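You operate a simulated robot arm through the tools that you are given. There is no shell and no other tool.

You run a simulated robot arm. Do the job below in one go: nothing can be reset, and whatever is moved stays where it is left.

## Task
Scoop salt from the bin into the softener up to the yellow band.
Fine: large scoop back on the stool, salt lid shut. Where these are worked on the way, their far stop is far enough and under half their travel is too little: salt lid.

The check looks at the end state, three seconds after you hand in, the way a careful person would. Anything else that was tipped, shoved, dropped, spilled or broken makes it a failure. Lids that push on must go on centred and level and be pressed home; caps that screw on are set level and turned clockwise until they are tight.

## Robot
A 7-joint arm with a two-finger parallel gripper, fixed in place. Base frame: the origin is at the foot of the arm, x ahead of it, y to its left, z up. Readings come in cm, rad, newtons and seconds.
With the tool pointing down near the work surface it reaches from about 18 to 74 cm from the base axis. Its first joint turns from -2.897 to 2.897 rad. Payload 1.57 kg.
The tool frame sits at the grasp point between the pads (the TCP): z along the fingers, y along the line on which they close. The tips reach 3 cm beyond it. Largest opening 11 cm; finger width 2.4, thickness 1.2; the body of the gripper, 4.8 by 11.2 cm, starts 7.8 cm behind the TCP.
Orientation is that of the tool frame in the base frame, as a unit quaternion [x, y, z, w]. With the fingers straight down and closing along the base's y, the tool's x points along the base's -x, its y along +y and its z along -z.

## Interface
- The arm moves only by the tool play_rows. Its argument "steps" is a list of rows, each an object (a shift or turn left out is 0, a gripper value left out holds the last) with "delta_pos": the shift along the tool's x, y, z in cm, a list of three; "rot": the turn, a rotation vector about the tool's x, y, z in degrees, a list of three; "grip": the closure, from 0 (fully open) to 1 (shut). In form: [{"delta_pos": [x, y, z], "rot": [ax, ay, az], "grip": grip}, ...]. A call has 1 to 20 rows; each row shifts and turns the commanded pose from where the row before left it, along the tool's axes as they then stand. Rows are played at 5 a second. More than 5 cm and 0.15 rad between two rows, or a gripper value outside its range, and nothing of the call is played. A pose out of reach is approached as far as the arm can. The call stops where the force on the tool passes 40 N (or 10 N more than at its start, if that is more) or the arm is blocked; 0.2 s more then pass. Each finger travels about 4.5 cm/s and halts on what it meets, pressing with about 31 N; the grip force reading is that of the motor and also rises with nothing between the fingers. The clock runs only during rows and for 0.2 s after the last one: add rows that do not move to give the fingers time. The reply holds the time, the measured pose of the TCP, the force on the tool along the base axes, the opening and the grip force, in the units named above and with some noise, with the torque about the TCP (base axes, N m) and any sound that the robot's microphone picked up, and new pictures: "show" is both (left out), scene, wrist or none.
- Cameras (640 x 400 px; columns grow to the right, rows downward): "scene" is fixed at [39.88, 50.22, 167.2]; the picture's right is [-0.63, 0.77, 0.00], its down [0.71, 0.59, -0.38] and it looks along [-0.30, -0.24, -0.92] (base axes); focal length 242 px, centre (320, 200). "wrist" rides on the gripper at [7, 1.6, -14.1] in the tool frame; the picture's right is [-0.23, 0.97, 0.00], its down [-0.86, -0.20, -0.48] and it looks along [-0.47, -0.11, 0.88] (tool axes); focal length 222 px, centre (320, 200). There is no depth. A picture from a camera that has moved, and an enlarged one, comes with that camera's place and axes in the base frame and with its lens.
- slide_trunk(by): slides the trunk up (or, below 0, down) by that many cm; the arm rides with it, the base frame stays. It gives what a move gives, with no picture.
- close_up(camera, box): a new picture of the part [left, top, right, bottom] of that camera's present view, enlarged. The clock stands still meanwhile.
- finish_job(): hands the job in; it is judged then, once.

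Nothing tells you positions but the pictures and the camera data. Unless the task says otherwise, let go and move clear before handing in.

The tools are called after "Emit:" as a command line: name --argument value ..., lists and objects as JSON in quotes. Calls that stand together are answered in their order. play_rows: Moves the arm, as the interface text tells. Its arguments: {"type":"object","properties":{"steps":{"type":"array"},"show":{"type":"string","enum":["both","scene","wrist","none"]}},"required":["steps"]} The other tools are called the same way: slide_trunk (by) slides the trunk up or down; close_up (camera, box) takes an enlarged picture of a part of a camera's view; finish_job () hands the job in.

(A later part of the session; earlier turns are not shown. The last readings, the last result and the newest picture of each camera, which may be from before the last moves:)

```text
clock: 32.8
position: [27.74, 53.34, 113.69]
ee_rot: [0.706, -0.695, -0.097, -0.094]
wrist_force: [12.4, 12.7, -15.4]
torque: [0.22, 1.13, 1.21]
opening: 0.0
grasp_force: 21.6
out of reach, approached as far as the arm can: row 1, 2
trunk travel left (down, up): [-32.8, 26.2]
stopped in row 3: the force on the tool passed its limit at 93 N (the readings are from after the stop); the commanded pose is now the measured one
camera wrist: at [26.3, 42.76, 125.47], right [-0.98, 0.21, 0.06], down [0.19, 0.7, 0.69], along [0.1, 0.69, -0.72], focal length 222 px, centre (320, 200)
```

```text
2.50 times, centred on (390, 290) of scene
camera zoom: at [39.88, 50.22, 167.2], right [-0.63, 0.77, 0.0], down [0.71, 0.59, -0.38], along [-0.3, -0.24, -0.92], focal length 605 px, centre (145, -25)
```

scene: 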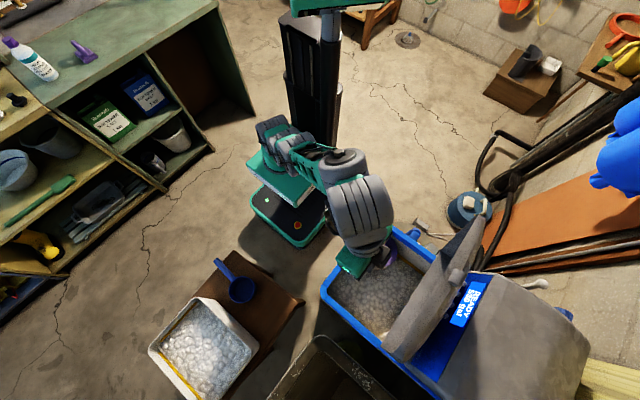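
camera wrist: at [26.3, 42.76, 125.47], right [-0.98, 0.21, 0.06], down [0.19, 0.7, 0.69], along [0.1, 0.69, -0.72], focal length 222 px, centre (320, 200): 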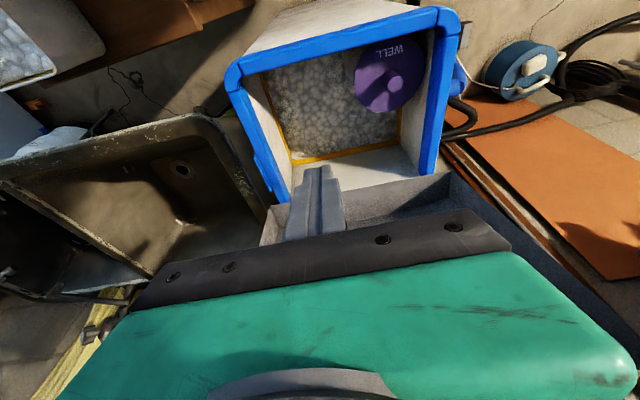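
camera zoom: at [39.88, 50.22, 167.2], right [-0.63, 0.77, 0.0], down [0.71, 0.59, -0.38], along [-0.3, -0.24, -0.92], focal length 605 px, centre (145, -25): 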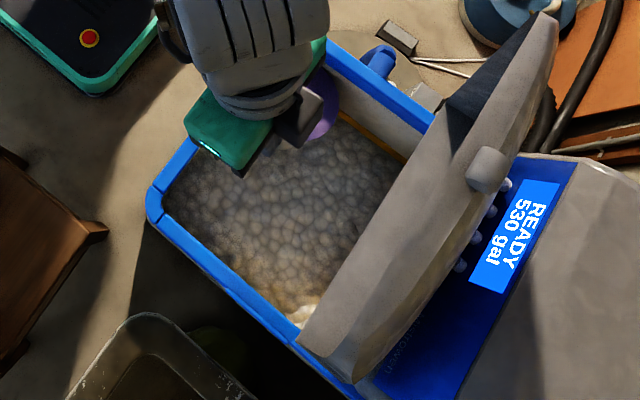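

A force spike stopped the move, but the lid and everything in view look unmoved. I'll hold still and read the force to see whether anything is in contact.

Emit:
play_rows --steps '[{}, {}, {}]' --show "none"

Emit:
close_up --camera "scene" --box '[220, 80, 420, 300]'

```text
clock: 33.6
position: [27.68, 53.12, 113.71]
ee_rot: [0.705, -0.696, -0.097, -0.095]
wrist_force: [23.9, 18.4, -25.9]
torque: [0.79, 2.18, 2.26]
opening: 0.0
grasp_force: 21.7
trunk travel left (down, up): [-32.8, 26.2]
```

```text
1.82 times, centred on (320, 190) of scene
camera zoom: at [39.88, 50.22, 167.2], right [-0.63, 0.77, 0.0], down [0.71, 0.59, -0.38], along [-0.3, -0.24, -0.92], focal length 440 px, centre (320, 218)
```

zoom: 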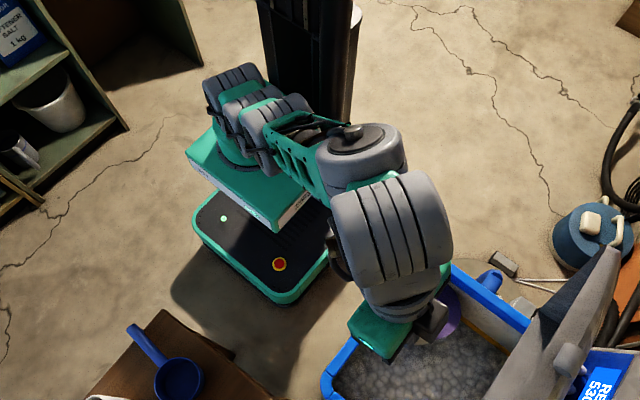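

There's a steady force with nothing near the fingers, so the folded wrist is likely pressing against the arm's own forearm; lowering the trunk made the arm stretch upward. I'll relieve it by lowering the tool a bit and tilting slightly.

Emit:
play_rows --steps '[{"delta_pos": [0, 0, 1.0], "rot": [0, -3, 0]}, {}]' --show "none"

```text
clock: 33.9
position: [27.81, 53.39, 113.72]
ee_rot: [0.703, -0.696, -0.101, -0.102]
wrist_force: [10.7, 10.2, -11.6]
torque: [0.15, 0.93, 1.0]
opening: 0.0
grasp_force: 21.0
out of reach, approached as far as the arm can: row 1
trunk travel left (down, up): [-32.8, 26.2]
stopped in row 1: the force on the tool passed its limit at 59 N (the readings are from after the stop); the commanded pose is now the measured one
```

Emit:
play_rows --steps '[{"delta_pos": [-0.3, -0.6, 0.7]}]' --show "none"

```text
clock: 34.3
position: [28.55, 53.82, 113.07]
ee_rot: [0.703, -0.697, -0.101, -0.1]
wrist_force: [0.2, -0.7, -0.1]
torque: [0.04, 0.01, 0.0]
opening: 0.0
grasp_force: 21.2
trunk travel left (down, up): [-32.8, 26.2]
```

Contact is gone. I'll raise the trunk and bring the tool down by the same amount, so the arm works below its shoulder instead of stretching up.

Emit:
slide_trunk --by 12

Emit:
play_rows --steps '[{"delta_pos": [0.28, 0, 0.96]}, {"delta_pos": [0.57, 0, 1.92]}, {"delta_pos": [0.57, 0, 1.92]}, {"delta_pos": [0.57, 0, 1.92]}, {"delta_pos": [0.57, 0, 1.92]}, {"delta_pos": [0.57, 0, 1.92]}]' --show "none"

```text
clock: 35.8
position: [28.38, 53.91, 125.09]
ee_rot: [0.704, -0.696, -0.101, -0.099]
wrist_force: [0.0, -0.9, -0.1]
torque: [0.03, -0.01, -0.01]
opening: 0.0
grasp_force: 21.6
trunk travel left (down, up): [-44.8, 14.2]
```

```text
clock: 36.2
position: [28.79, 54.3, 124.37]
ee_rot: [0.705, -0.694, -0.101, -0.105]
wrist_force: [12.4, 12.6, -13.2]
torque: [0.14, 1.1, 1.16]
opening: 0.04
grasp_force: 21.4
out of reach, approached as far as the arm can: row 2
trunk travel left (down, up): [-44.8, 14.2]
stopped in row 2: the force on the tool passed its limit at 64 N (the readings are from after the stop); the commanded pose is now the measured one
```

Moving straight down brings the contact back, so this arm posture is awkward. I'll ease outward as before, then swing the whole arm about its base away from the softener into free space to untangle it.

Emit:
play_rows --steps '[{"delta_pos": [-0.3, -0.6, 0.7]}, {}]' --show "none"

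Emit:
play_rows --steps '[{"delta_pos": [2.375, -4.124, -0.68], "rot": [1.28, 0, 4.31]}, {"delta_pos": [2.375, -4.124, -0.68], "rot": [1.28, 0, 4.31]}, {"delta_pos": [2.375, -4.124, -0.68], "rot": [1.28, 0, 4.31]}, {"delta_pos": [2.375, -4.124, -0.68], "rot": [1.28, 0, 4.31]}, {"delta_pos": [2.375, -4.124, -0.68], "rot": [1.28, 0, 4.31]}, {"delta_pos": [2.375, -4.124, -0.68], "rot": [1.28, 0, 4.31]}, {"delta_pos": [2.375, -4.124, -0.68], "rot": [1.28, 0, 4.31]}]' --show "both"

```text
clock: 36.8
position: [29.34, 54.79, 123.77]
ee_rot: [0.705, -0.694, -0.101, -0.103]
wrist_force: [-0.5, -0.1, 0.5]
torque: [0.03, 0.0, 0.0]
opening: 0.0
grasp_force: 21.6
trunk travel left (down, up): [-44.8, 14.2]
```

```text
clock: 37.3
position: [33.22, 52.6, 123.69]
ee_rot: [-0.679, 0.719, 0.097, 0.111]
wrist_force: [11.0, 10.3, -10.8]
torque: [0.24, 0.76, 0.86]
opening: 0.0
grasp_force: 21.8
out of reach, approached as far as the arm can: row 2
trunk travel left (down, up): [-44.8, 14.2]
stopped in row 2: the force on the tool passed its limit at 54 N (the readings are from after the stop); the commanded pose is now the measured one
camera wrist: at [30.97, 41.99, 135.22], right [-0.96, 0.28, 0.05], down [0.23, 0.66, 0.71], along [0.16, 0.69, -0.7], focal length 222 px, centre (320, 200)
```

scene: 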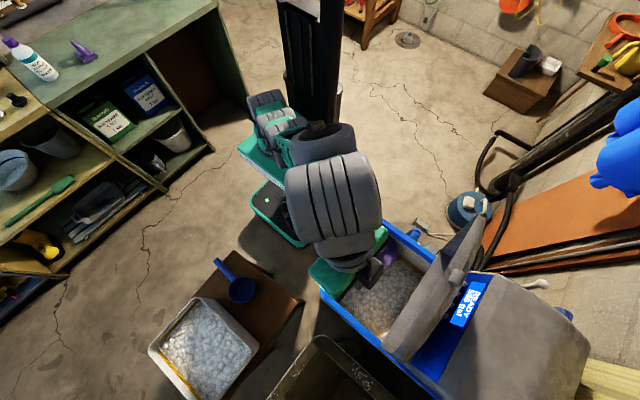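
wrist: 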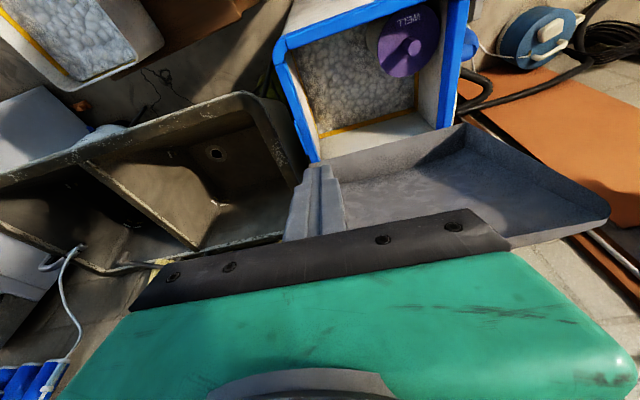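

The contact direction matches the camera mount pressing on the forearm's end, since the wrist is folded tightly up here. I'll ease away and yaw the hand so the camera side no longer faces the forearm.

Emit:
play_rows --steps '[{"delta_pos": [-0.3, -0.6, 0.7]}, {"delta_pos": [-0.3, -0.6, 0.7], "rot": [0, 0, -4]}, {"rot": [0, 0, -6]}, {"rot": [0, 0, -8]}, {"rot": [0, 0, -8]}, {"rot": [0, 0, -8]}]' --show "none"

```text
clock: 38.7
position: [34.7, 53.39, 122.46]
ee_rot: [0.859, -0.489, -0.061, -0.135]
wrist_force: [-0.3, 0.9, -0.3]
torque: [-0.04, -0.01, -0.01]
opening: 0.01
grasp_force: 21.2
trunk travel left (down, up): [-44.8, 14.2]
```

That worked without contact. A bit more yaw, then I'll lower the tool toward a comfortable height.

Emit:
play_rows --steps '[{"rot": [0, 0, -8]}, {"rot": [0, 0, -8]}, {"delta_pos": [0.7, 0.9, 3.8]}, {"delta_pos": [0.7, 0.9, 3.8]}, {"delta_pos": [0.7, 0.9, 3.8]}, {"delta_pos": [0.7, 0.9, 3.8]}]' --show "none"

```text
clock: 40.1
position: [34.71, 53.57, 106.85]
ee_rot: [0.919, -0.365, -0.04, -0.142]
wrist_force: [-0.1, 0.4, -0.2]
torque: [0.02, -0.02, 0.01]
opening: 0.01
grasp_force: 21.1
trunk travel left (down, up): [-44.8, 14.2]
```

Free now. I'll raise the trunk again so the shoulder is well above the work, then lower the tool to keep it clear.

Emit:
slide_trunk --by 12

Emit:
play_rows --steps '[{"delta_pos": [0.9, 0.9, 3.7]}, {"delta_pos": [0.9, 0.9, 3.7]}, {"delta_pos": [0.5, 0.5, 2.8], "rot": [0, 0, 6]}, {"rot": [0, 0, 8]}, {"rot": [0, 0, 8]}, {"rot": [0, 0, 8]}, {"rot": [0, 0, 8]}]' --show "both"

```text
clock: 41.6
position: [34.67, 53.63, 118.85]
ee_rot: [0.919, -0.366, -0.042, -0.141]
wrist_force: [-0.8, 0.5, 1.2]
torque: [0.0, -0.02, 0.02]
opening: 0.0
grasp_force: 21.1
trunk travel left (down, up): [-56.8, 2.2]
```

```text
clock: 43.2
position: [37.65, 57.48, 111.27]
ee_rot: [0.749, -0.646, -0.086, -0.119]
wrist_force: [0.3, 0.3, 0.4]
torque: [0.02, -0.01, 0.01]
opening: 0.02
grasp_force: 21.1
out of reach, approached as far as the arm can: row 1, 2, 3
trunk travel left (down, up): [-56.8, 2.2]
camera wrist: at [36.75, 46.61, 122.8], right [-1.0, 0.08, 0.0], down [0.05, 0.7, 0.71], along [0.06, 0.71, -0.7], focal length 222 px, centre (320, 200)
```

scene: 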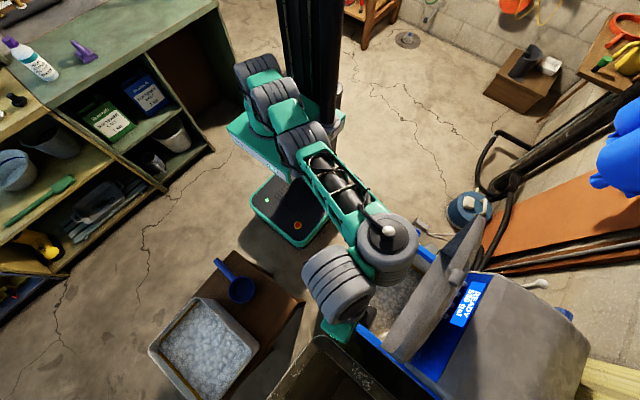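
wrist: 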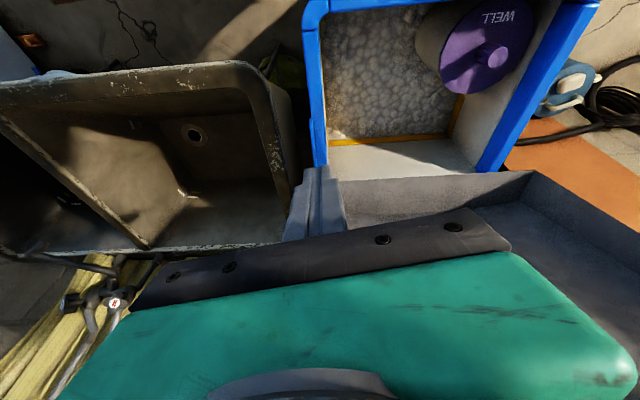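

I have a decent view into the tank here, so I'll enlarge it to judge the salt level against the yellow band.

Emit:
close_up --camera "wrist" --box '[300, 0, 600, 190]'

Emit:
close_up --camera "scene" --box '[330, 230, 450, 350]'

```text
2.11 times, centred on (450, 95) of wrist
camera zoom: at [36.75, 46.61, 122.8], right [-1.0, 0.08, 0.0], down [0.05, 0.7, 0.71], along [0.06, 0.71, -0.7], focal length 468 px, centre (46, 421)
```

zoom: 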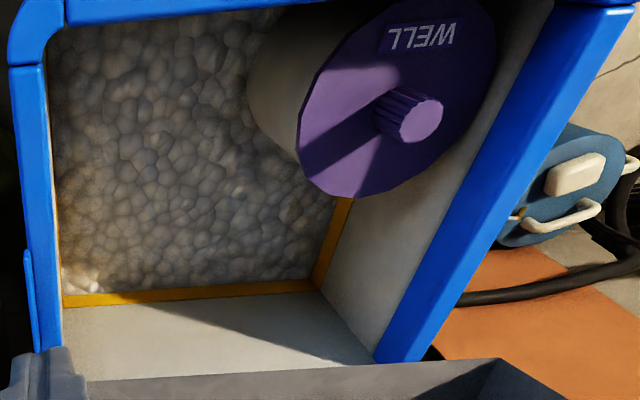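

```text
3.33 times, centred on (390, 290) of scene
camera zoom: at [39.88, 50.22, 167.2], right [-0.63, 0.77, 0.0], down [0.71, 0.59, -0.38], along [-0.3, -0.24, -0.92], focal length 807 px, centre (87, -100)
```

zoom: 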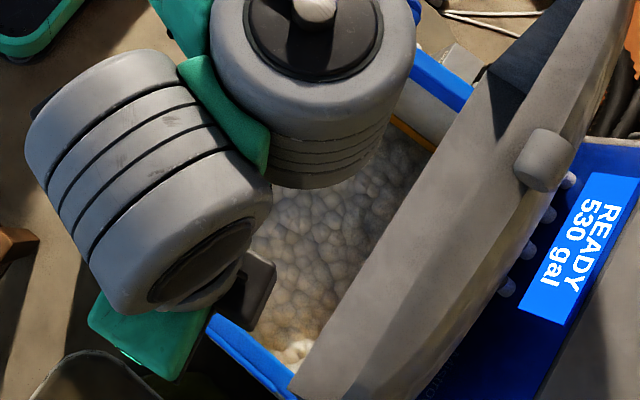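

The salt sits just under the yellow band, and the brine-well cap is in the corner near (16, 56), so I should pour around (28, 62). Now I'll pull back toward the stool side and level the tool to restore a normal arm posture.

Emit:
play_rows --steps '[{"delta_pos": [3.79, 0.55, -1.16], "rot": [0, 3.4, 0]}, {"delta_pos": [3.85, 0.55, -0.95], "rot": [0, 3.4, 0]}, {"delta_pos": [3.9, 0.55, -0.7], "rot": [0, 3.4, 0]}, {"delta_pos": [3.95, 0.55, -0.45], "rot": [0, 3.4, 0]}, {"delta_pos": [4, 0.55, -0.2], "rot": [0, 3.4, 0]}]' --show "scene"

```text
clock: 44.4
position: [38.49, 38.28, 112.07]
ee_rot: [0.755, -0.655, 0.027, -0.024]
wrist_force: [0.4, -1.0, 0.2]
torque: [0.01, -0.04, 0.0]
opening: 0.0
grasp_force: 20.8
out of reach, approached as far as the arm can: row 1
trunk travel left (down, up): [-56.8, 2.2]
```

scene: 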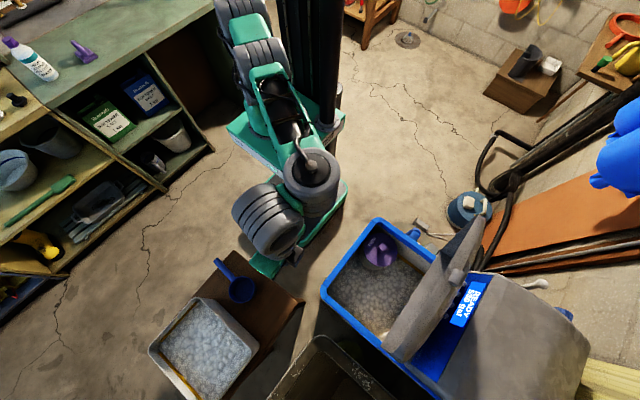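

The tank view is now clear from the scene camera. I'll yaw the hand so the camera side faces the base, which should bring the wrist back to a normal posture.

Emit:
play_rows --steps '[{"rot": [0, 0, 8]}, {"rot": [0, 0, 8]}, {"rot": [0, 0, 8]}, {"rot": [0, 0, 8]}, {"rot": [0, 0, 8]}, {"rot": [0, 0, 8]}, {"rot": [0, 0, 6]}]' --show "scene"

Emit:
close_up --camera "scene" --box '[310, 210, 480, 350]'

```text
clock: 46.0
position: [38.41, 38.44, 112.13]
ee_rot: [-0.374, 0.927, -0.013, 0.033]
wrist_force: [0.4, -0.3, 0.1]
torque: [0.04, 0.01, 0.02]
opening: 0.01
grasp_force: 21.6
trunk travel left (down, up): [-56.8, 2.2]
```

scene: 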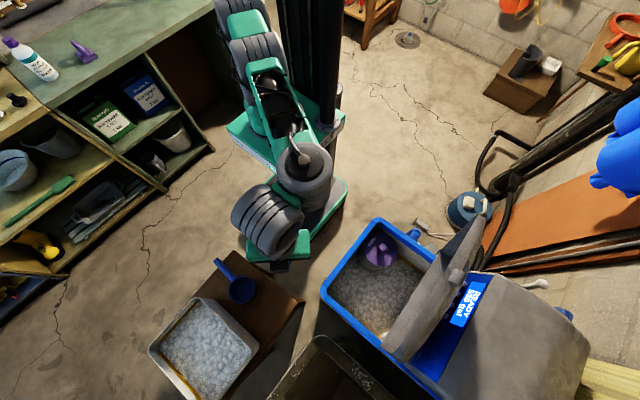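

```text
2.86 times, centred on (395, 280) of scene
camera zoom: at [39.88, 50.22, 167.2], right [-0.63, 0.77, 0.0], down [0.71, 0.59, -0.38], along [-0.3, -0.24, -0.92], focal length 692 px, centre (106, -29)
```

zoom: 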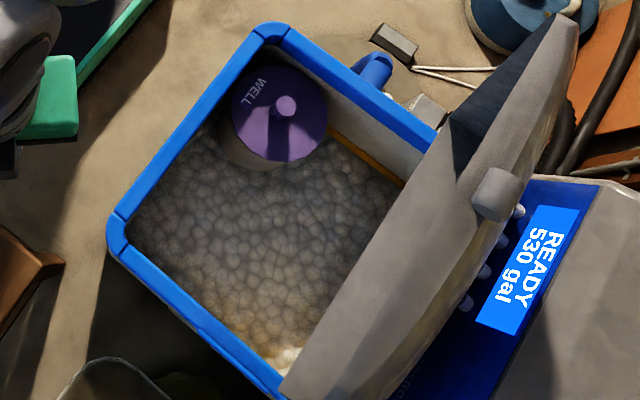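

The tank view is clear and the lid is steady. Next comes the scoop: I plan to grip its handle from the end, with the fingers pointing along it toward +y, so that rolling the wrist pours. First I'll move over to that side.

Emit:
play_rows --steps '[{"delta_pos": [1.883, -3.989, 0.6]}, {"delta_pos": [1.883, -3.989, 0.6]}, {"delta_pos": [1.883, -3.989, 0.6]}, {"delta_pos": [1.883, -3.989, 0.6]}, {"delta_pos": [1.883, -3.989, 0.6]}, {"delta_pos": [1.883, -3.989, 0.6]}, {"delta_pos": [1.883, -3.989, 0.6]}, {"delta_pos": [1.883, -3.989, 0.6]}, {"rot": [0, 0, 8]}, {"rot": [0, 0, 8]}, {"rot": [0, 0, 8]}, {"rot": [0, 0, 8]}, {"rot": [0, 0, 8]}]' --show "both"

```text
clock: 48.8
position: [50.16, 4.92, 108.18]
ee_rot: [-0.034, 0.999, 0.0, 0.037]
wrist_force: [-0.3, 1.0, -0.4]
torque: [-0.01, 0.02, 0.01]
opening: 0.01
grasp_force: 21.0
trunk travel left (down, up): [-56.8, 2.2]
camera wrist: at [42.09, 6.2, 121.79], right [0.16, 0.99, 0.01], down [0.83, -0.14, 0.54], along [0.53, -0.08, -0.84], focal length 222 px, centre (320, 200)
```

scene: 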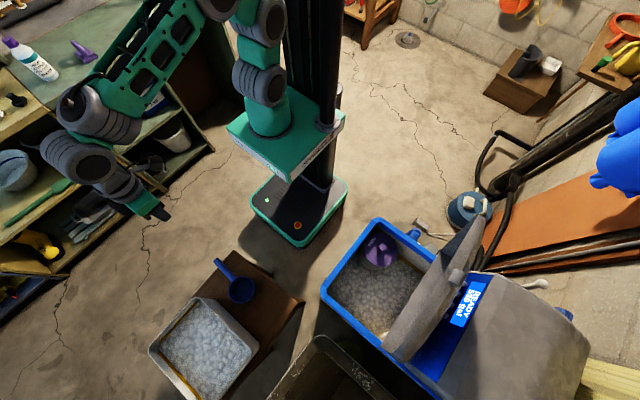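
wrist: 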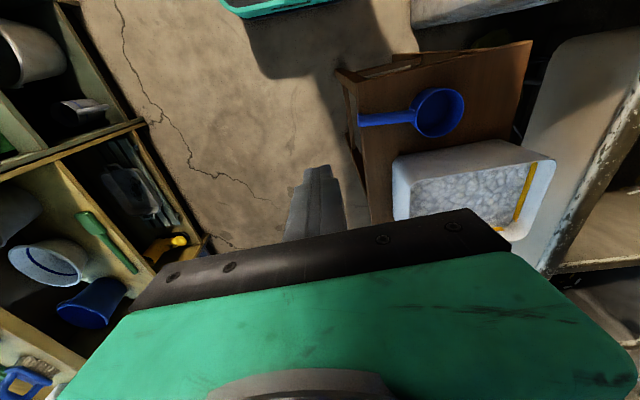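

The arm is back in a good elbow-up posture. I'll enlarge the scoop and stool from this viewpoint.

Emit:
close_up --camera "wrist" --box '[330, 30, 570, 240]'

Emit:
close_up --camera "scene" --box '[190, 240, 290, 320]'

```text
1.90 times, centred on (450, 135) of wrist
camera zoom: at [42.09, 6.2, 121.79], right [0.16, 0.99, 0.01], down [0.83, -0.14, 0.54], along [0.53, -0.08, -0.84], focal length 423 px, centre (72, 324)
```

zoom: 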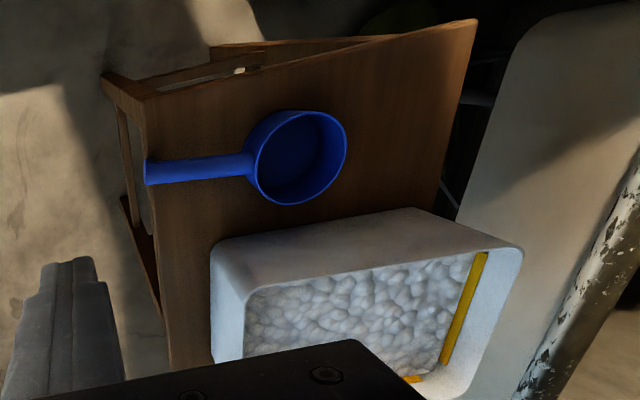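

```text
5.00 times, centred on (240, 280) of scene
camera zoom: at [39.88, 50.22, 167.2], right [-0.63, 0.77, 0.0], down [0.71, 0.59, -0.38], along [-0.3, -0.24, -0.92], focal length 1211 px, centre (720, -200)
```

zoom: 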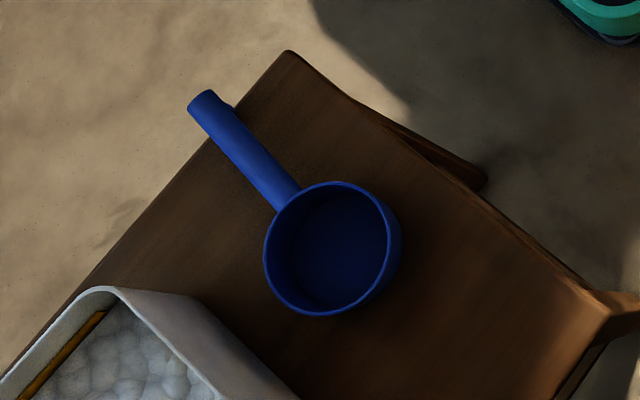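

Measured: the cup rim is centred at (54.2, 27.15, 78.7), and the handle end at (53.1, 12.5, 77.8) overhangs the stool edge slightly. The handle is about 2.4 cm thick and the stool top is at z≈74.5. I'll turn the hand up here so the fingers point along +y with the camera on top.

Emit:
play_rows --steps '[{"rot": [0, 0, 7.83]}, {"rot": [0, 0, 7.83]}, {"rot": [0, 0, 7.83]}, {"rot": [0, 0, 7.83]}, {"rot": [0, 0, 7.83]}, {"rot": [0, 0, 7.83]}, {"rot": [0, 0, 7.83]}, {"rot": [0, 0, 7.83]}, {"rot": [0, 0, 7.83]}, {"rot": [0, 0, 7.83]}, {"rot": [0, 0, 7.83]}, {"rot": [0, 0, 7.83]}, {"rot": [4.2, 0, 0], "grip": 0.45}, {"rot": [0, 8, 0]}, {"rot": [0, 8, 0]}, {"rot": [0, 8, 0]}, {"rot": [0, 8, 0]}]' --show "both"

```text
clock: 52.4
position: [50.11, 5.06, 108.22]
ee_rot: [0.68, 0.679, 0.195, -0.196]
wrist_force: [0.2, -0.8, 0.9]
torque: [0.0, 0.0, 0.02]
opening: 6.06
grasp_force: 0.1
trunk travel left (down, up): [-56.8, 2.2]
camera wrist: at [51.82, 3.44, 123.88], right [0.97, -0.19, -0.12], down [-0.2, -0.98, -0.05], along [-0.11, 0.07, -0.99], focal length 222 px, centre (320, 200)
```

scene: 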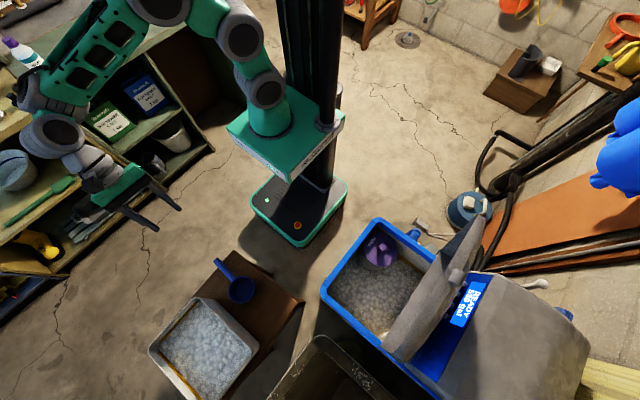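
wrist: 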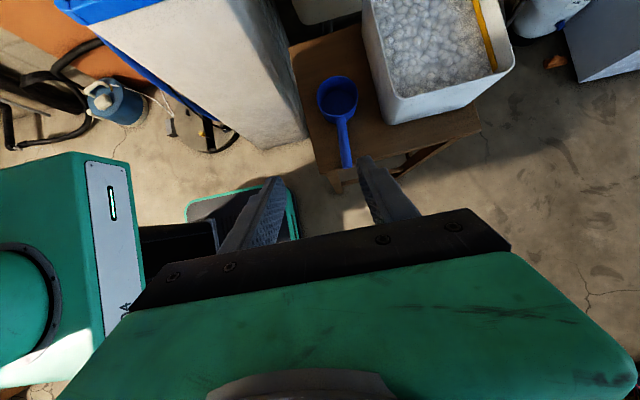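

The turn works. I'll finish pitching the fingers to about 12° below horizontal while descending to a pre-grasp spot behind the handle end.

Emit:
play_rows --steps '[{"delta_pos": [-3.07, 0.5, 3.03], "rot": [0, 7.67, 0]}, {"delta_pos": [-3.45, 0.5, 2.59], "rot": [0, 7.67, 0]}, {"delta_pos": [-3.77, 0.5, 2.11], "rot": [0, 7.67, 0]}, {"delta_pos": [-4.01, 0.5, 1.59], "rot": [0, 7.67, 0]}, {"delta_pos": [-4.19, 0.5, 1.04], "rot": [0, 7.67, 0]}, {"delta_pos": [-4.29, 0.5, 0.47], "rot": [0, 7.67, 0]}]' --show "both"

```text
clock: 53.8
position: [47.8, 3.2, 85.47]
ee_rot: [0.571, 0.571, 0.417, -0.418]
wrist_force: [-0.3, -0.2, -0.4]
torque: [0.0, 0.02, -0.03]
opening: 6.05
grasp_force: 0.1
out of reach, approached as far as the arm can: row 5, 6
trunk travel left (down, up): [-56.8, 2.2]
camera wrist: at [49.45, -8.13, 96.46], right [0.97, -0.07, -0.22], down [-0.2, -0.72, -0.67], along [-0.11, 0.7, -0.71], focal length 222 px, centre (320, 200)
```

scene: 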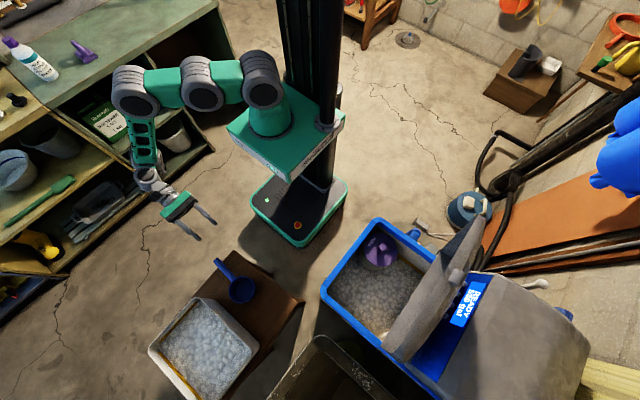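
wrist: 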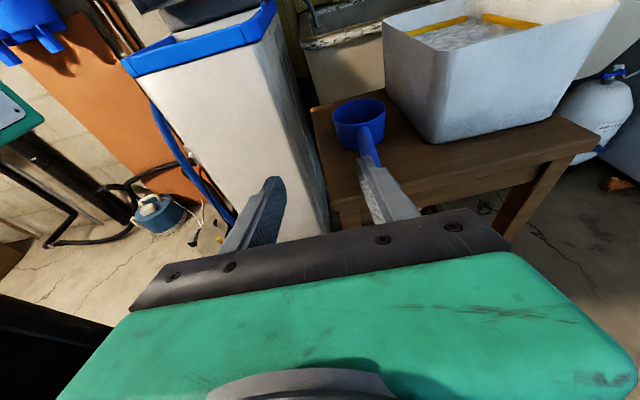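

The pitch stopped at about 18° below horizontal, which still clears the stool. I'll lower the trunk to bring the fingers to handle height, then line up in x with the handle while still short of it in y.

Emit:
slide_trunk --by -6

Emit:
play_rows --steps '[{"delta_pos": [0, 1.8, 0]}, {"delta_pos": [0, 1.8, 0]}, {"delta_pos": [0, 1.8, 0]}, {}]' --show "wrist"

```text
clock: 54.8
position: [47.78, 3.24, 79.36]
ee_rot: [0.571, 0.571, 0.417, -0.418]
wrist_force: [-0.2, 0.7, 0.1]
torque: [0.01, 0.01, 0.02]
opening: 6.07
grasp_force: 0.0
trunk travel left (down, up): [-50.8, 8.2]
```

```text
clock: 55.8
position: [49.06, 4.66, 79.19]
ee_rot: [0.57, 0.571, 0.416, -0.419]
wrist_force: [-0.2, 0.0, -0.3]
torque: [-0.01, -0.04, 0.0]
opening: 6.02
grasp_force: 0.0
out of reach, approached as far as the arm can: row 1, 2, 3
trunk travel left (down, up): [-50.8, 8.2]
camera wrist: at [50.82, -6.59, 90.16], right [0.97, -0.07, -0.22], down [-0.2, -0.72, -0.67], along [-0.11, 0.69, -0.71], focal length 222 px, centre (320, 200)
```

wrist: 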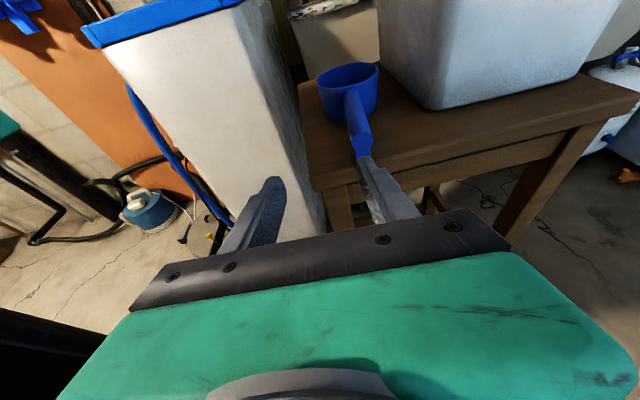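

The arm refuses that move in this posture. I'll probe small moves to find which directions are free.

Emit:
play_rows --steps '[{"delta_pos": [0, 0.5, 0]}]' --show "none"

Emit:
play_rows --steps '[{"delta_pos": [2, 0, 0]}]' --show "none"

Emit:
play_rows --steps '[{"rot": [0, 0, 5]}]' --show "none"

Emit:
play_rows --steps '[{"rot": [0, 0, -5]}]' --show "none"

```text
clock: 56.2
position: [49.44, 4.8, 79.18]
ee_rot: [0.572, 0.571, 0.416, -0.417]
wrist_force: [-0.1, 0.0, -0.4]
torque: [0.03, -0.01, -0.01]
opening: 6.07
grasp_force: 0.1
trunk travel left (down, up): [-50.8, 8.2]
```

```text
clock: 56.6
position: [49.6, 5.24, 81.05]
ee_rot: [0.572, 0.571, 0.416, -0.417]
wrist_force: [0.2, 0.5, 0.3]
torque: [0.01, 0.0, -0.04]
opening: 6.07
grasp_force: 0.0
trunk travel left (down, up): [-50.8, 8.2]
```

```text
clock: 57.0
position: [49.57, 5.2, 81.09]
ee_rot: [0.595, 0.545, 0.398, -0.436]
wrist_force: [0.4, -0.2, 0.5]
torque: [0.0, 0.02, 0.0]
opening: 6.06
grasp_force: 0.1
trunk travel left (down, up): [-50.8, 8.2]
```

```text
clock: 57.4
position: [49.49, 5.28, 81.13]
ee_rot: [0.572, 0.571, 0.416, -0.416]
wrist_force: [-0.3, 0.2, -0.2]
torque: [0.0, -0.02, 0.01]
opening: 6.04
grasp_force: 0.0
trunk travel left (down, up): [-50.8, 8.2]
```

Small steps work, so it's a rate issue near an awkward configuration. I'll proceed in 0.5 cm steps along +x.

Emit:
play_rows --steps '[{"delta_pos": [0, 0.5, 0]}, {"delta_pos": [0, 0.5, 0]}, {"delta_pos": [0, 0.5, 0]}, {"delta_pos": [0, 0.5, 0]}, {"delta_pos": [0, 0.5, 0]}, {"delta_pos": [0, 0.5, 0]}, {"delta_pos": [0, 0.5, 0]}]' --show "scene"

```text
clock: 59.0
position: [50.58, 6.75, 80.71]
ee_rot: [0.572, 0.571, 0.416, -0.417]
wrist_force: [-0.4, -0.3, 1.1]
torque: [0.02, 0.0, -0.04]
opening: 6.06
grasp_force: 0.1
out of reach, approached as far as the arm can: row 1, 2, 3, 4, 5, 6, 7
trunk travel left (down, up): [-50.8, 8.2]
```

scene: 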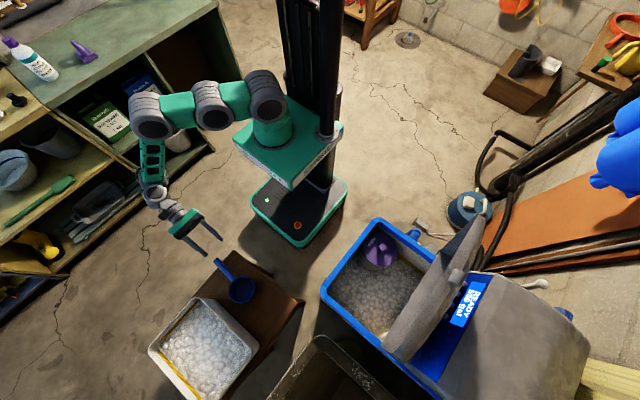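

The upper arm has dropped to horizontal because the trunk is too high for this low sideways reach. I'll raise the hand with the arm, then lower the trunk by the same amount so the arm gets a better elbow-up posture.

Emit:
play_rows --steps '[{"delta_pos": [3.82, 0, -1.2]}, {"delta_pos": [3.82, 0, -1.2]}, {"delta_pos": [3.82, 0, -1.2]}, {"delta_pos": [3.82, 0, -1.2]}, {"delta_pos": [3.82, 0, -1.2]}, {"delta_pos": [3.82, 0, -1.2]}]' --show "none"

Emit:
slide_trunk --by -24

Emit:
play_rows --steps '[{"delta_pos": [0, 1, 0]}, {"delta_pos": [0, 1, 0]}]' --show "both"

```text
clock: 60.4
position: [44.27, 10.62, 97.24]
ee_rot: [0.572, 0.571, 0.416, -0.417]
wrist_force: [-0.6, 0.2, 0.3]
torque: [-0.02, 0.0, -0.02]
opening: 6.02
grasp_force: 0.1
out of reach, approached as far as the arm can: row 1, 2, 3, 4, 5, 6
trunk travel left (down, up): [-50.8, 8.2]
```

```text
clock: 62.4
position: [44.51, 10.57, 76.02]
ee_rot: [0.563, 0.574, 0.426, -0.415]
wrist_force: [-2.1, -3.3, 10.1]
torque: [0.21, -0.26, 0.03]
opening: 5.84
grasp_force: 0.1
trunk travel left (down, up): [-28.8, 30.2]
stopped: the force on the tool passed its limit at 54 N (the readings are from after the stop); the commanded pose is now the measured one
```

```text
clock: 63.0
position: [44.46, 10.68, 75.89]
ee_rot: [0.564, 0.573, 0.425, -0.415]
wrist_force: [-2.2, -4.0, 16.1]
torque: [0.28, -0.44, 0.01]
opening: 5.84
grasp_force: 0.1
out of reach, approached as far as the arm can: row 1, 2
trunk travel left (down, up): [-28.8, 30.2]
camera wrist: at [45.96, -0.8, 86.85], right [0.98, -0.07, -0.2], down [-0.18, -0.71, -0.68], along [-0.1, 0.7, -0.71], focal length 222 px, centre (320, 200)
```

scene: 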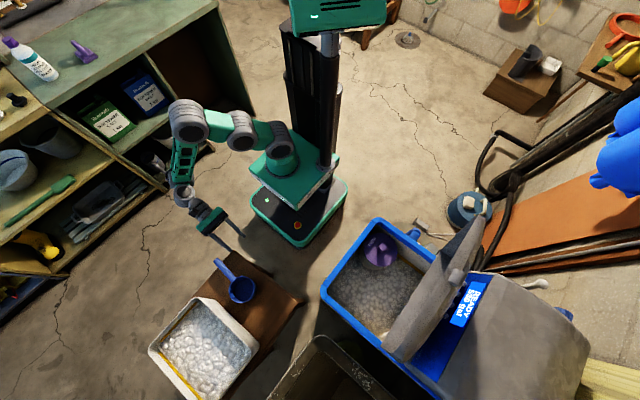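
wrist: 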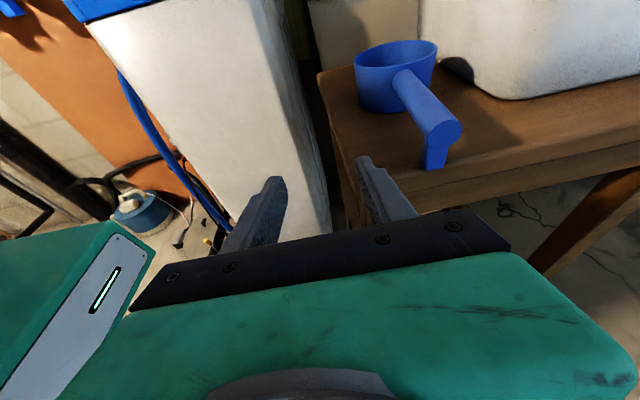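

The right fingertip came down onto the stool's corner and the trunk stopped. I'll raise it straight up to relieve that immediately, then check that nothing shifted.

Emit:
slide_trunk --by 5

Emit:
close_up --camera "scene" --box '[190, 240, 290, 320]'

Emit:
close_up --camera "wrist" --box '[310, 20, 510, 220]'

```text
clock: 64.0
position: [44.46, 10.55, 80.93]
ee_rot: [0.565, 0.574, 0.423, -0.416]
wrist_force: [0.1, -0.6, -0.5]
torque: [0.0, 0.02, 0.04]
opening: 6.04
grasp_force: 0.0
trunk travel left (down, up): [-33.8, 25.2]
```

```text
5.00 times, centred on (240, 280) of scene
camera zoom: at [39.88, 50.22, 167.2], right [-0.63, 0.77, 0.0], down [0.71, 0.59, -0.38], along [-0.3, -0.24, -0.92], focal length 1211 px, centre (720, -200)
```

zoom: 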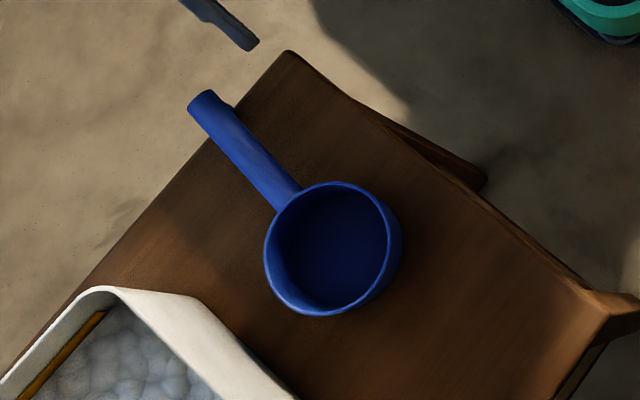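

```text
2.00 times, centred on (410, 120) of wrist
camera zoom: at [46.04, -0.74, 91.74], right [0.98, -0.07, -0.2], down [-0.19, -0.71, -0.68], along [-0.1, 0.7, -0.71], focal length 444 px, centre (140, 360)
```

zoom: 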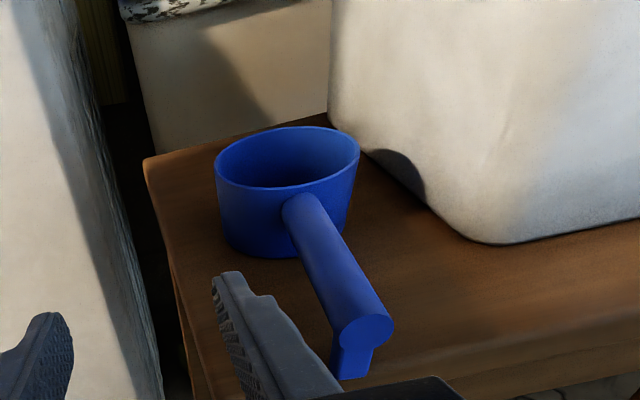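

The scoop and stool are exactly where they were. The handle slopes up slightly and has a small foot under its end. I'll back off in y and then line up in x, with the trunk now lower for a better posture.

Emit:
play_rows --steps '[{"delta_pos": [-0.75, 0, -2.4]}, {"delta_pos": [-0.75, 0, -2.4]}, {"delta_pos": [0, 1.5, 0]}, {"delta_pos": [0, 1.5, 0]}, {"delta_pos": [0, 1.5, 0]}, {"delta_pos": [0, 1.5, 0]}]' --show "both"

```text
clock: 65.3
position: [45.86, 9.06, 76.93]
ee_rot: [0.565, 0.574, 0.424, -0.415]
wrist_force: [-0.9, -0.1, -0.6]
torque: [0.01, 0.04, -0.02]
opening: 6.05
grasp_force: 0.1
out of reach, approached as far as the arm can: row 1, 2, 3, 4, 5, 6
trunk travel left (down, up): [-33.8, 25.2]
camera wrist: at [47.27, -2.28, 87.8], right [0.98, -0.07, -0.2], down [-0.19, -0.71, -0.68], along [-0.1, 0.7, -0.71], focal length 222 px, centre (320, 200)
```

scene: 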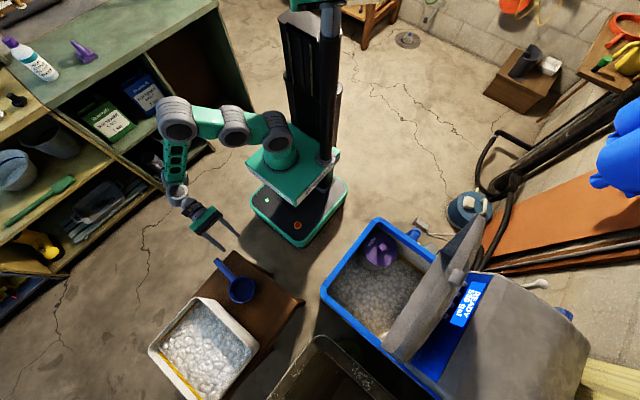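
wrist: 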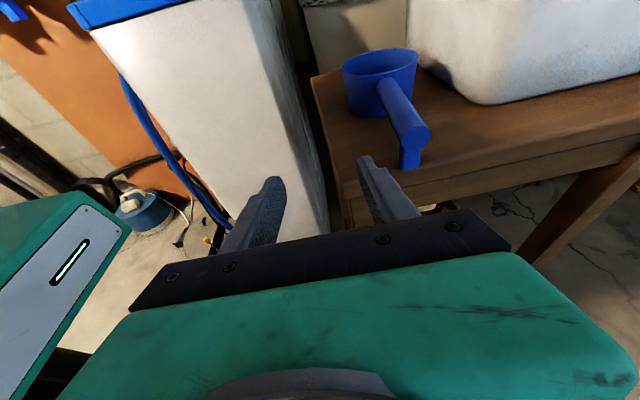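

Still pinned in this posture. I'll back up and away from the stool, take tilt off to restore a free posture, and plan a shallower grip of about 45° on the handle instead.

Emit:
play_rows --steps '[{"delta_pos": [2.57, 0, -1.85], "rot": [0, -7, 0]}, {"delta_pos": [2.32, 0, -2.15], "rot": [0, -7, 0]}, {"delta_pos": [2.04, 0, -2.41], "rot": [0, -7, 0]}, {"delta_pos": [1.735, 0, -2.64], "rot": [0, -7, 0]}, {"delta_pos": [1.4, 0, -2.84], "rot": [0, -7, 0]}, {}]' --show "scene"

```text
clock: 66.8
position: [45.51, 4.04, 91.92]
ee_rot: [0.667, 0.672, 0.234, -0.224]
wrist_force: [0.6, 0.8, -0.1]
torque: [0.01, -0.01, 0.01]
opening: 6.04
grasp_force: 0.1
trunk travel left (down, up): [-33.8, 25.2]
```

scene: 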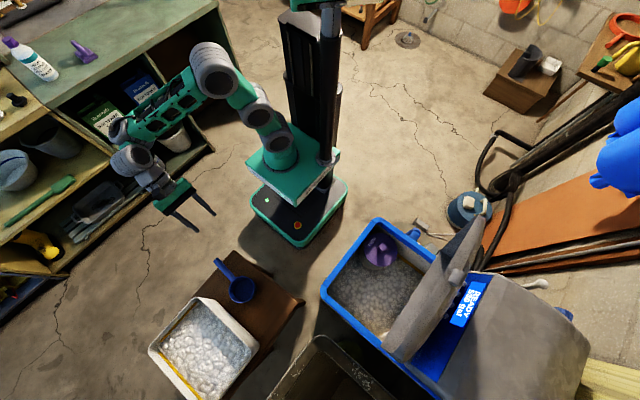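

That posture is free again. I'll try approaching the handle with about 45° tilt: first hover just behind and above it.

Emit:
play_rows --steps '[{"delta_pos": [0.55, 2.0, 1.6], "rot": [0, 2.4, 0]}, {"delta_pos": [0.55, 2.0, 1.6], "rot": [0, 2.4, 0]}, {"delta_pos": [0.55, 2.0, 1.6], "rot": [0, 2.4, 0]}, {"delta_pos": [0.55, 1.8, 1.2]}, {}]' --show "both"

```text
clock: 68.0
position: [53.5, 9.64, 88.87]
ee_rot: [0.65, 0.656, 0.276, -0.265]
wrist_force: [0.3, -1.0, 0.0]
torque: [0.03, 0.01, -0.01]
opening: 6.02
grasp_force: 0.0
trunk travel left (down, up): [-33.8, 25.2]
camera wrist: at [54.84, 4.66, 103.92], right [0.98, -0.16, -0.14], down [-0.19, -0.94, -0.27], along [-0.09, 0.29, -0.95], focal length 222 px, centre (320, 200)
```

scene: 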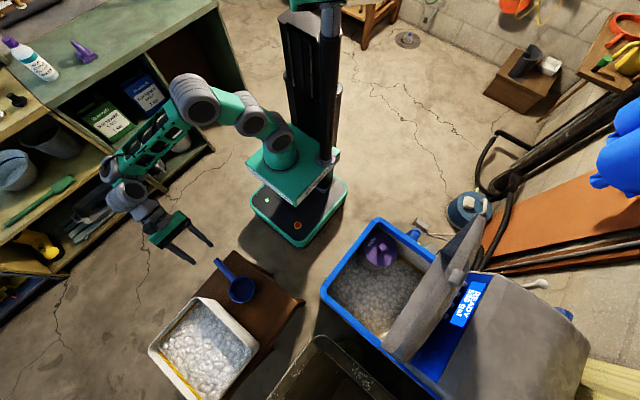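
wrist: 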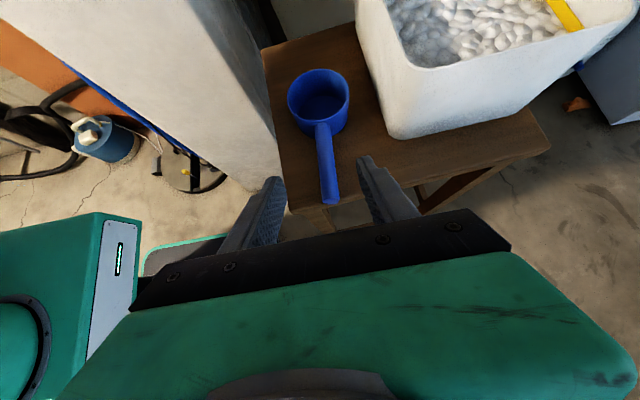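

This is reachable. I'll enlarge the view to align with the handle precisely.

Emit:
close_up --camera "wrist" --box '[260, 50, 400, 230]'

```text
2.22 times, centred on (330, 140) of wrist
camera zoom: at [54.84, 4.66, 103.92], right [0.98, -0.16, -0.14], down [-0.19, -0.94, -0.27], along [-0.09, 0.29, -0.95], focal length 494 px, centre (298, 333)
```

zoom: 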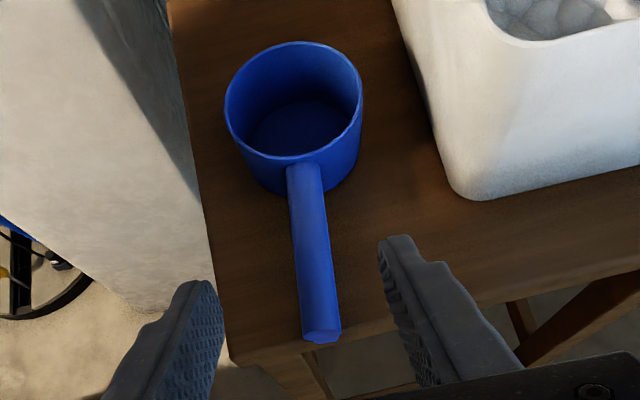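

The handle axis runs about 4° toward +x; at y≈18.3 it lies at x≈54. I'll yaw to match and slide in along the fingers' direction until they straddle the handle.

Emit:
play_rows --steps '[{"rot": [-3.04, 0, 3.03]}, {"delta_pos": [-0.3, 0, 3.4]}, {"delta_pos": [-0.3, 0, 3.4]}, {"delta_pos": [-0.3, 0, 3.4]}, {}]' --show "wrist"

```text
clock: 69.2
position: [54.05, 16.14, 81.06]
ee_rot: [0.674, 0.631, 0.287, -0.255]
wrist_force: [0.1, 0.5, 0.1]
torque: [0.01, 0.04, -0.01]
opening: 6.05
grasp_force: 0.0
trunk travel left (down, up): [-33.8, 25.2]
camera wrist: at [55.03, 11.07, 96.03], right [0.96, -0.23, -0.14], down [-0.26, -0.93, -0.27], along [-0.07, 0.3, -0.95], focal length 222 px, centre (320, 200)
```

wrist: 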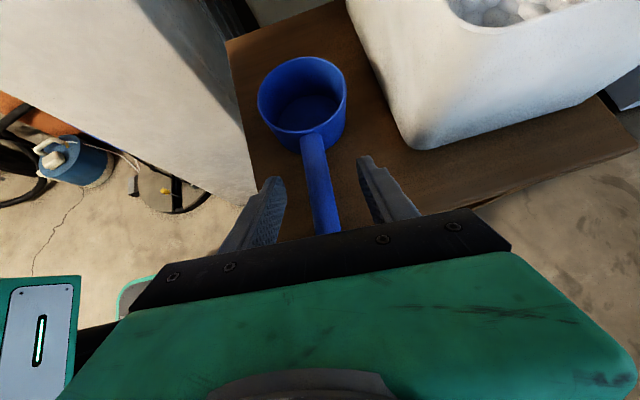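

Aligned. The last few centimetres down onto the handle, then close.

Emit:
play_rows --steps '[{"delta_pos": [-0.2, -0.1, 1.75]}, {"delta_pos": [-0.2, -0.05, 1.7]}, {}, {"grip": 1}, {}, {}, {}]' --show "both"

```text
clock: 70.8
position: [54.09, 18.32, 78.33]
ee_rot: [0.674, 0.632, 0.286, -0.255]
wrist_force: [-0.1, 0.1, -0.2]
torque: [0.02, -0.03, 0.03]
opening: 2.08
grasp_force: 28.5
trunk travel left (down, up): [-33.8, 25.2]
camera wrist: at [55.04, 13.25, 93.35], right [0.96, -0.23, -0.14], down [-0.26, -0.93, -0.27], along [-0.07, 0.3, -0.95], focal length 222 px, centre (320, 200)
```

scene: 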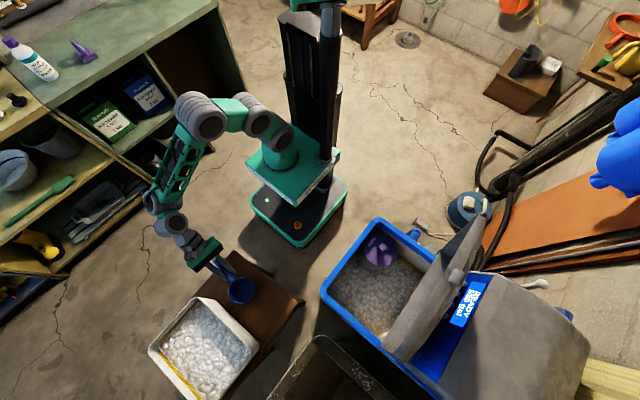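
wrist: 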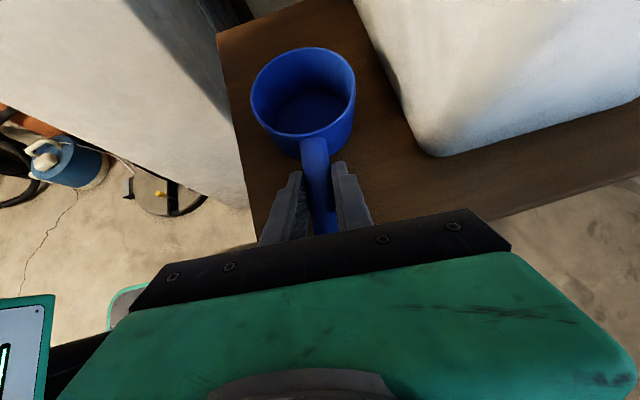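

Gripped, opening 2.1 cm. I'll lift straight up a few centimetres and check it holds.

Emit:
play_rows --steps '[{}, {"delta_pos": [1.06, 0, -1.06]}, {"delta_pos": [1.06, 0, -1.06]}, {"delta_pos": [2.1, 0, -2.1]}, {"delta_pos": [2.1, 0, -2.1]}, {"delta_pos": [2.1, 0, -2.1]}, {}]' --show "both"

```text
clock: 72.3
position: [53.62, 18.37, 90.29]
ee_rot: [0.674, 0.631, 0.286, -0.256]
wrist_force: [1.0, 0.0, -0.4]
torque: [-0.06, -0.01, 0.0]
opening: 2.09
grasp_force: 30.9
trunk travel left (down, up): [-33.8, 25.2]
camera wrist: at [54.75, 13.22, 105.23], right [0.96, -0.23, -0.14], down [-0.26, -0.93, -0.27], along [-0.07, 0.3, -0.95], focal length 222 px, centre (320, 200)
```

scene: 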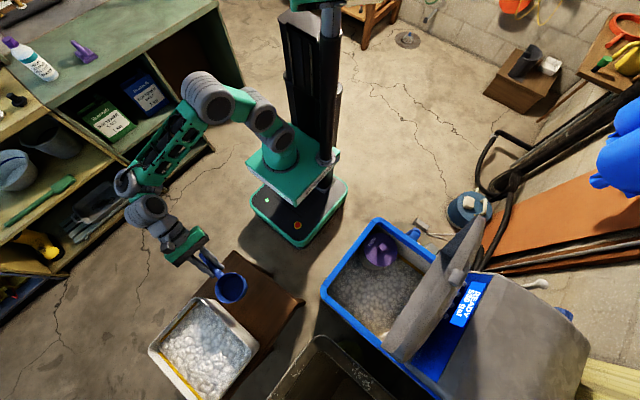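
wrist: 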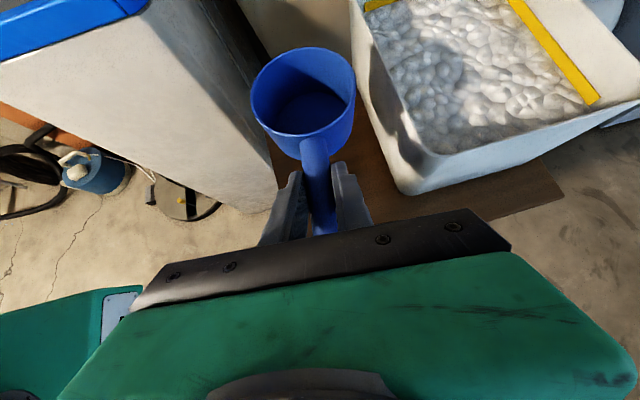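

The scoop is held firmly and level. Before digging, I'll study the bin: salt height, walls and the yellow marks.

Emit:
close_up --camera "wrist" --box '[340, 0, 640, 200]'

Emit:
close_up --camera "scene" --box '[140, 240, 280, 400]'

```text
2.00 times, centred on (490, 100) of wrist
camera zoom: at [54.75, 13.22, 105.23], right [0.96, -0.23, -0.14], down [-0.26, -0.93, -0.27], along [-0.07, 0.3, -0.95], focal length 444 px, centre (-20, 400)
```

zoom: 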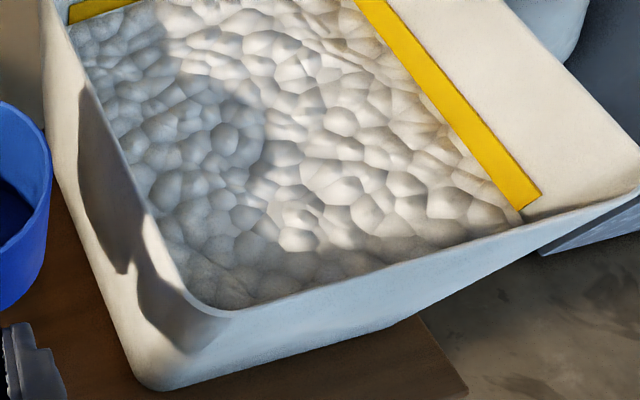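

```text
2.50 times, centred on (210, 320) of scene
camera zoom: at [39.88, 50.22, 167.2], right [-0.63, 0.77, 0.0], down [0.71, 0.59, -0.38], along [-0.3, -0.24, -0.92], focal length 605 px, centre (595, -100)
```

zoom: 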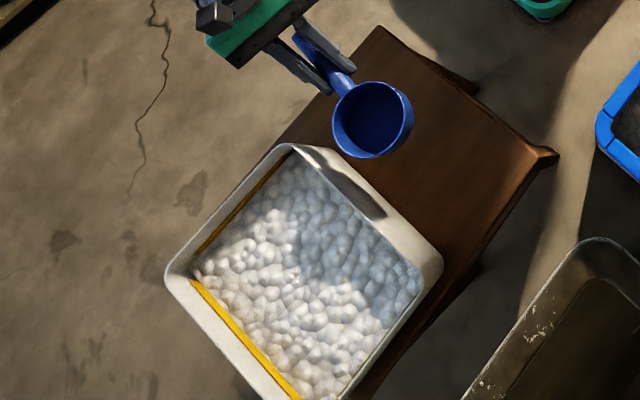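

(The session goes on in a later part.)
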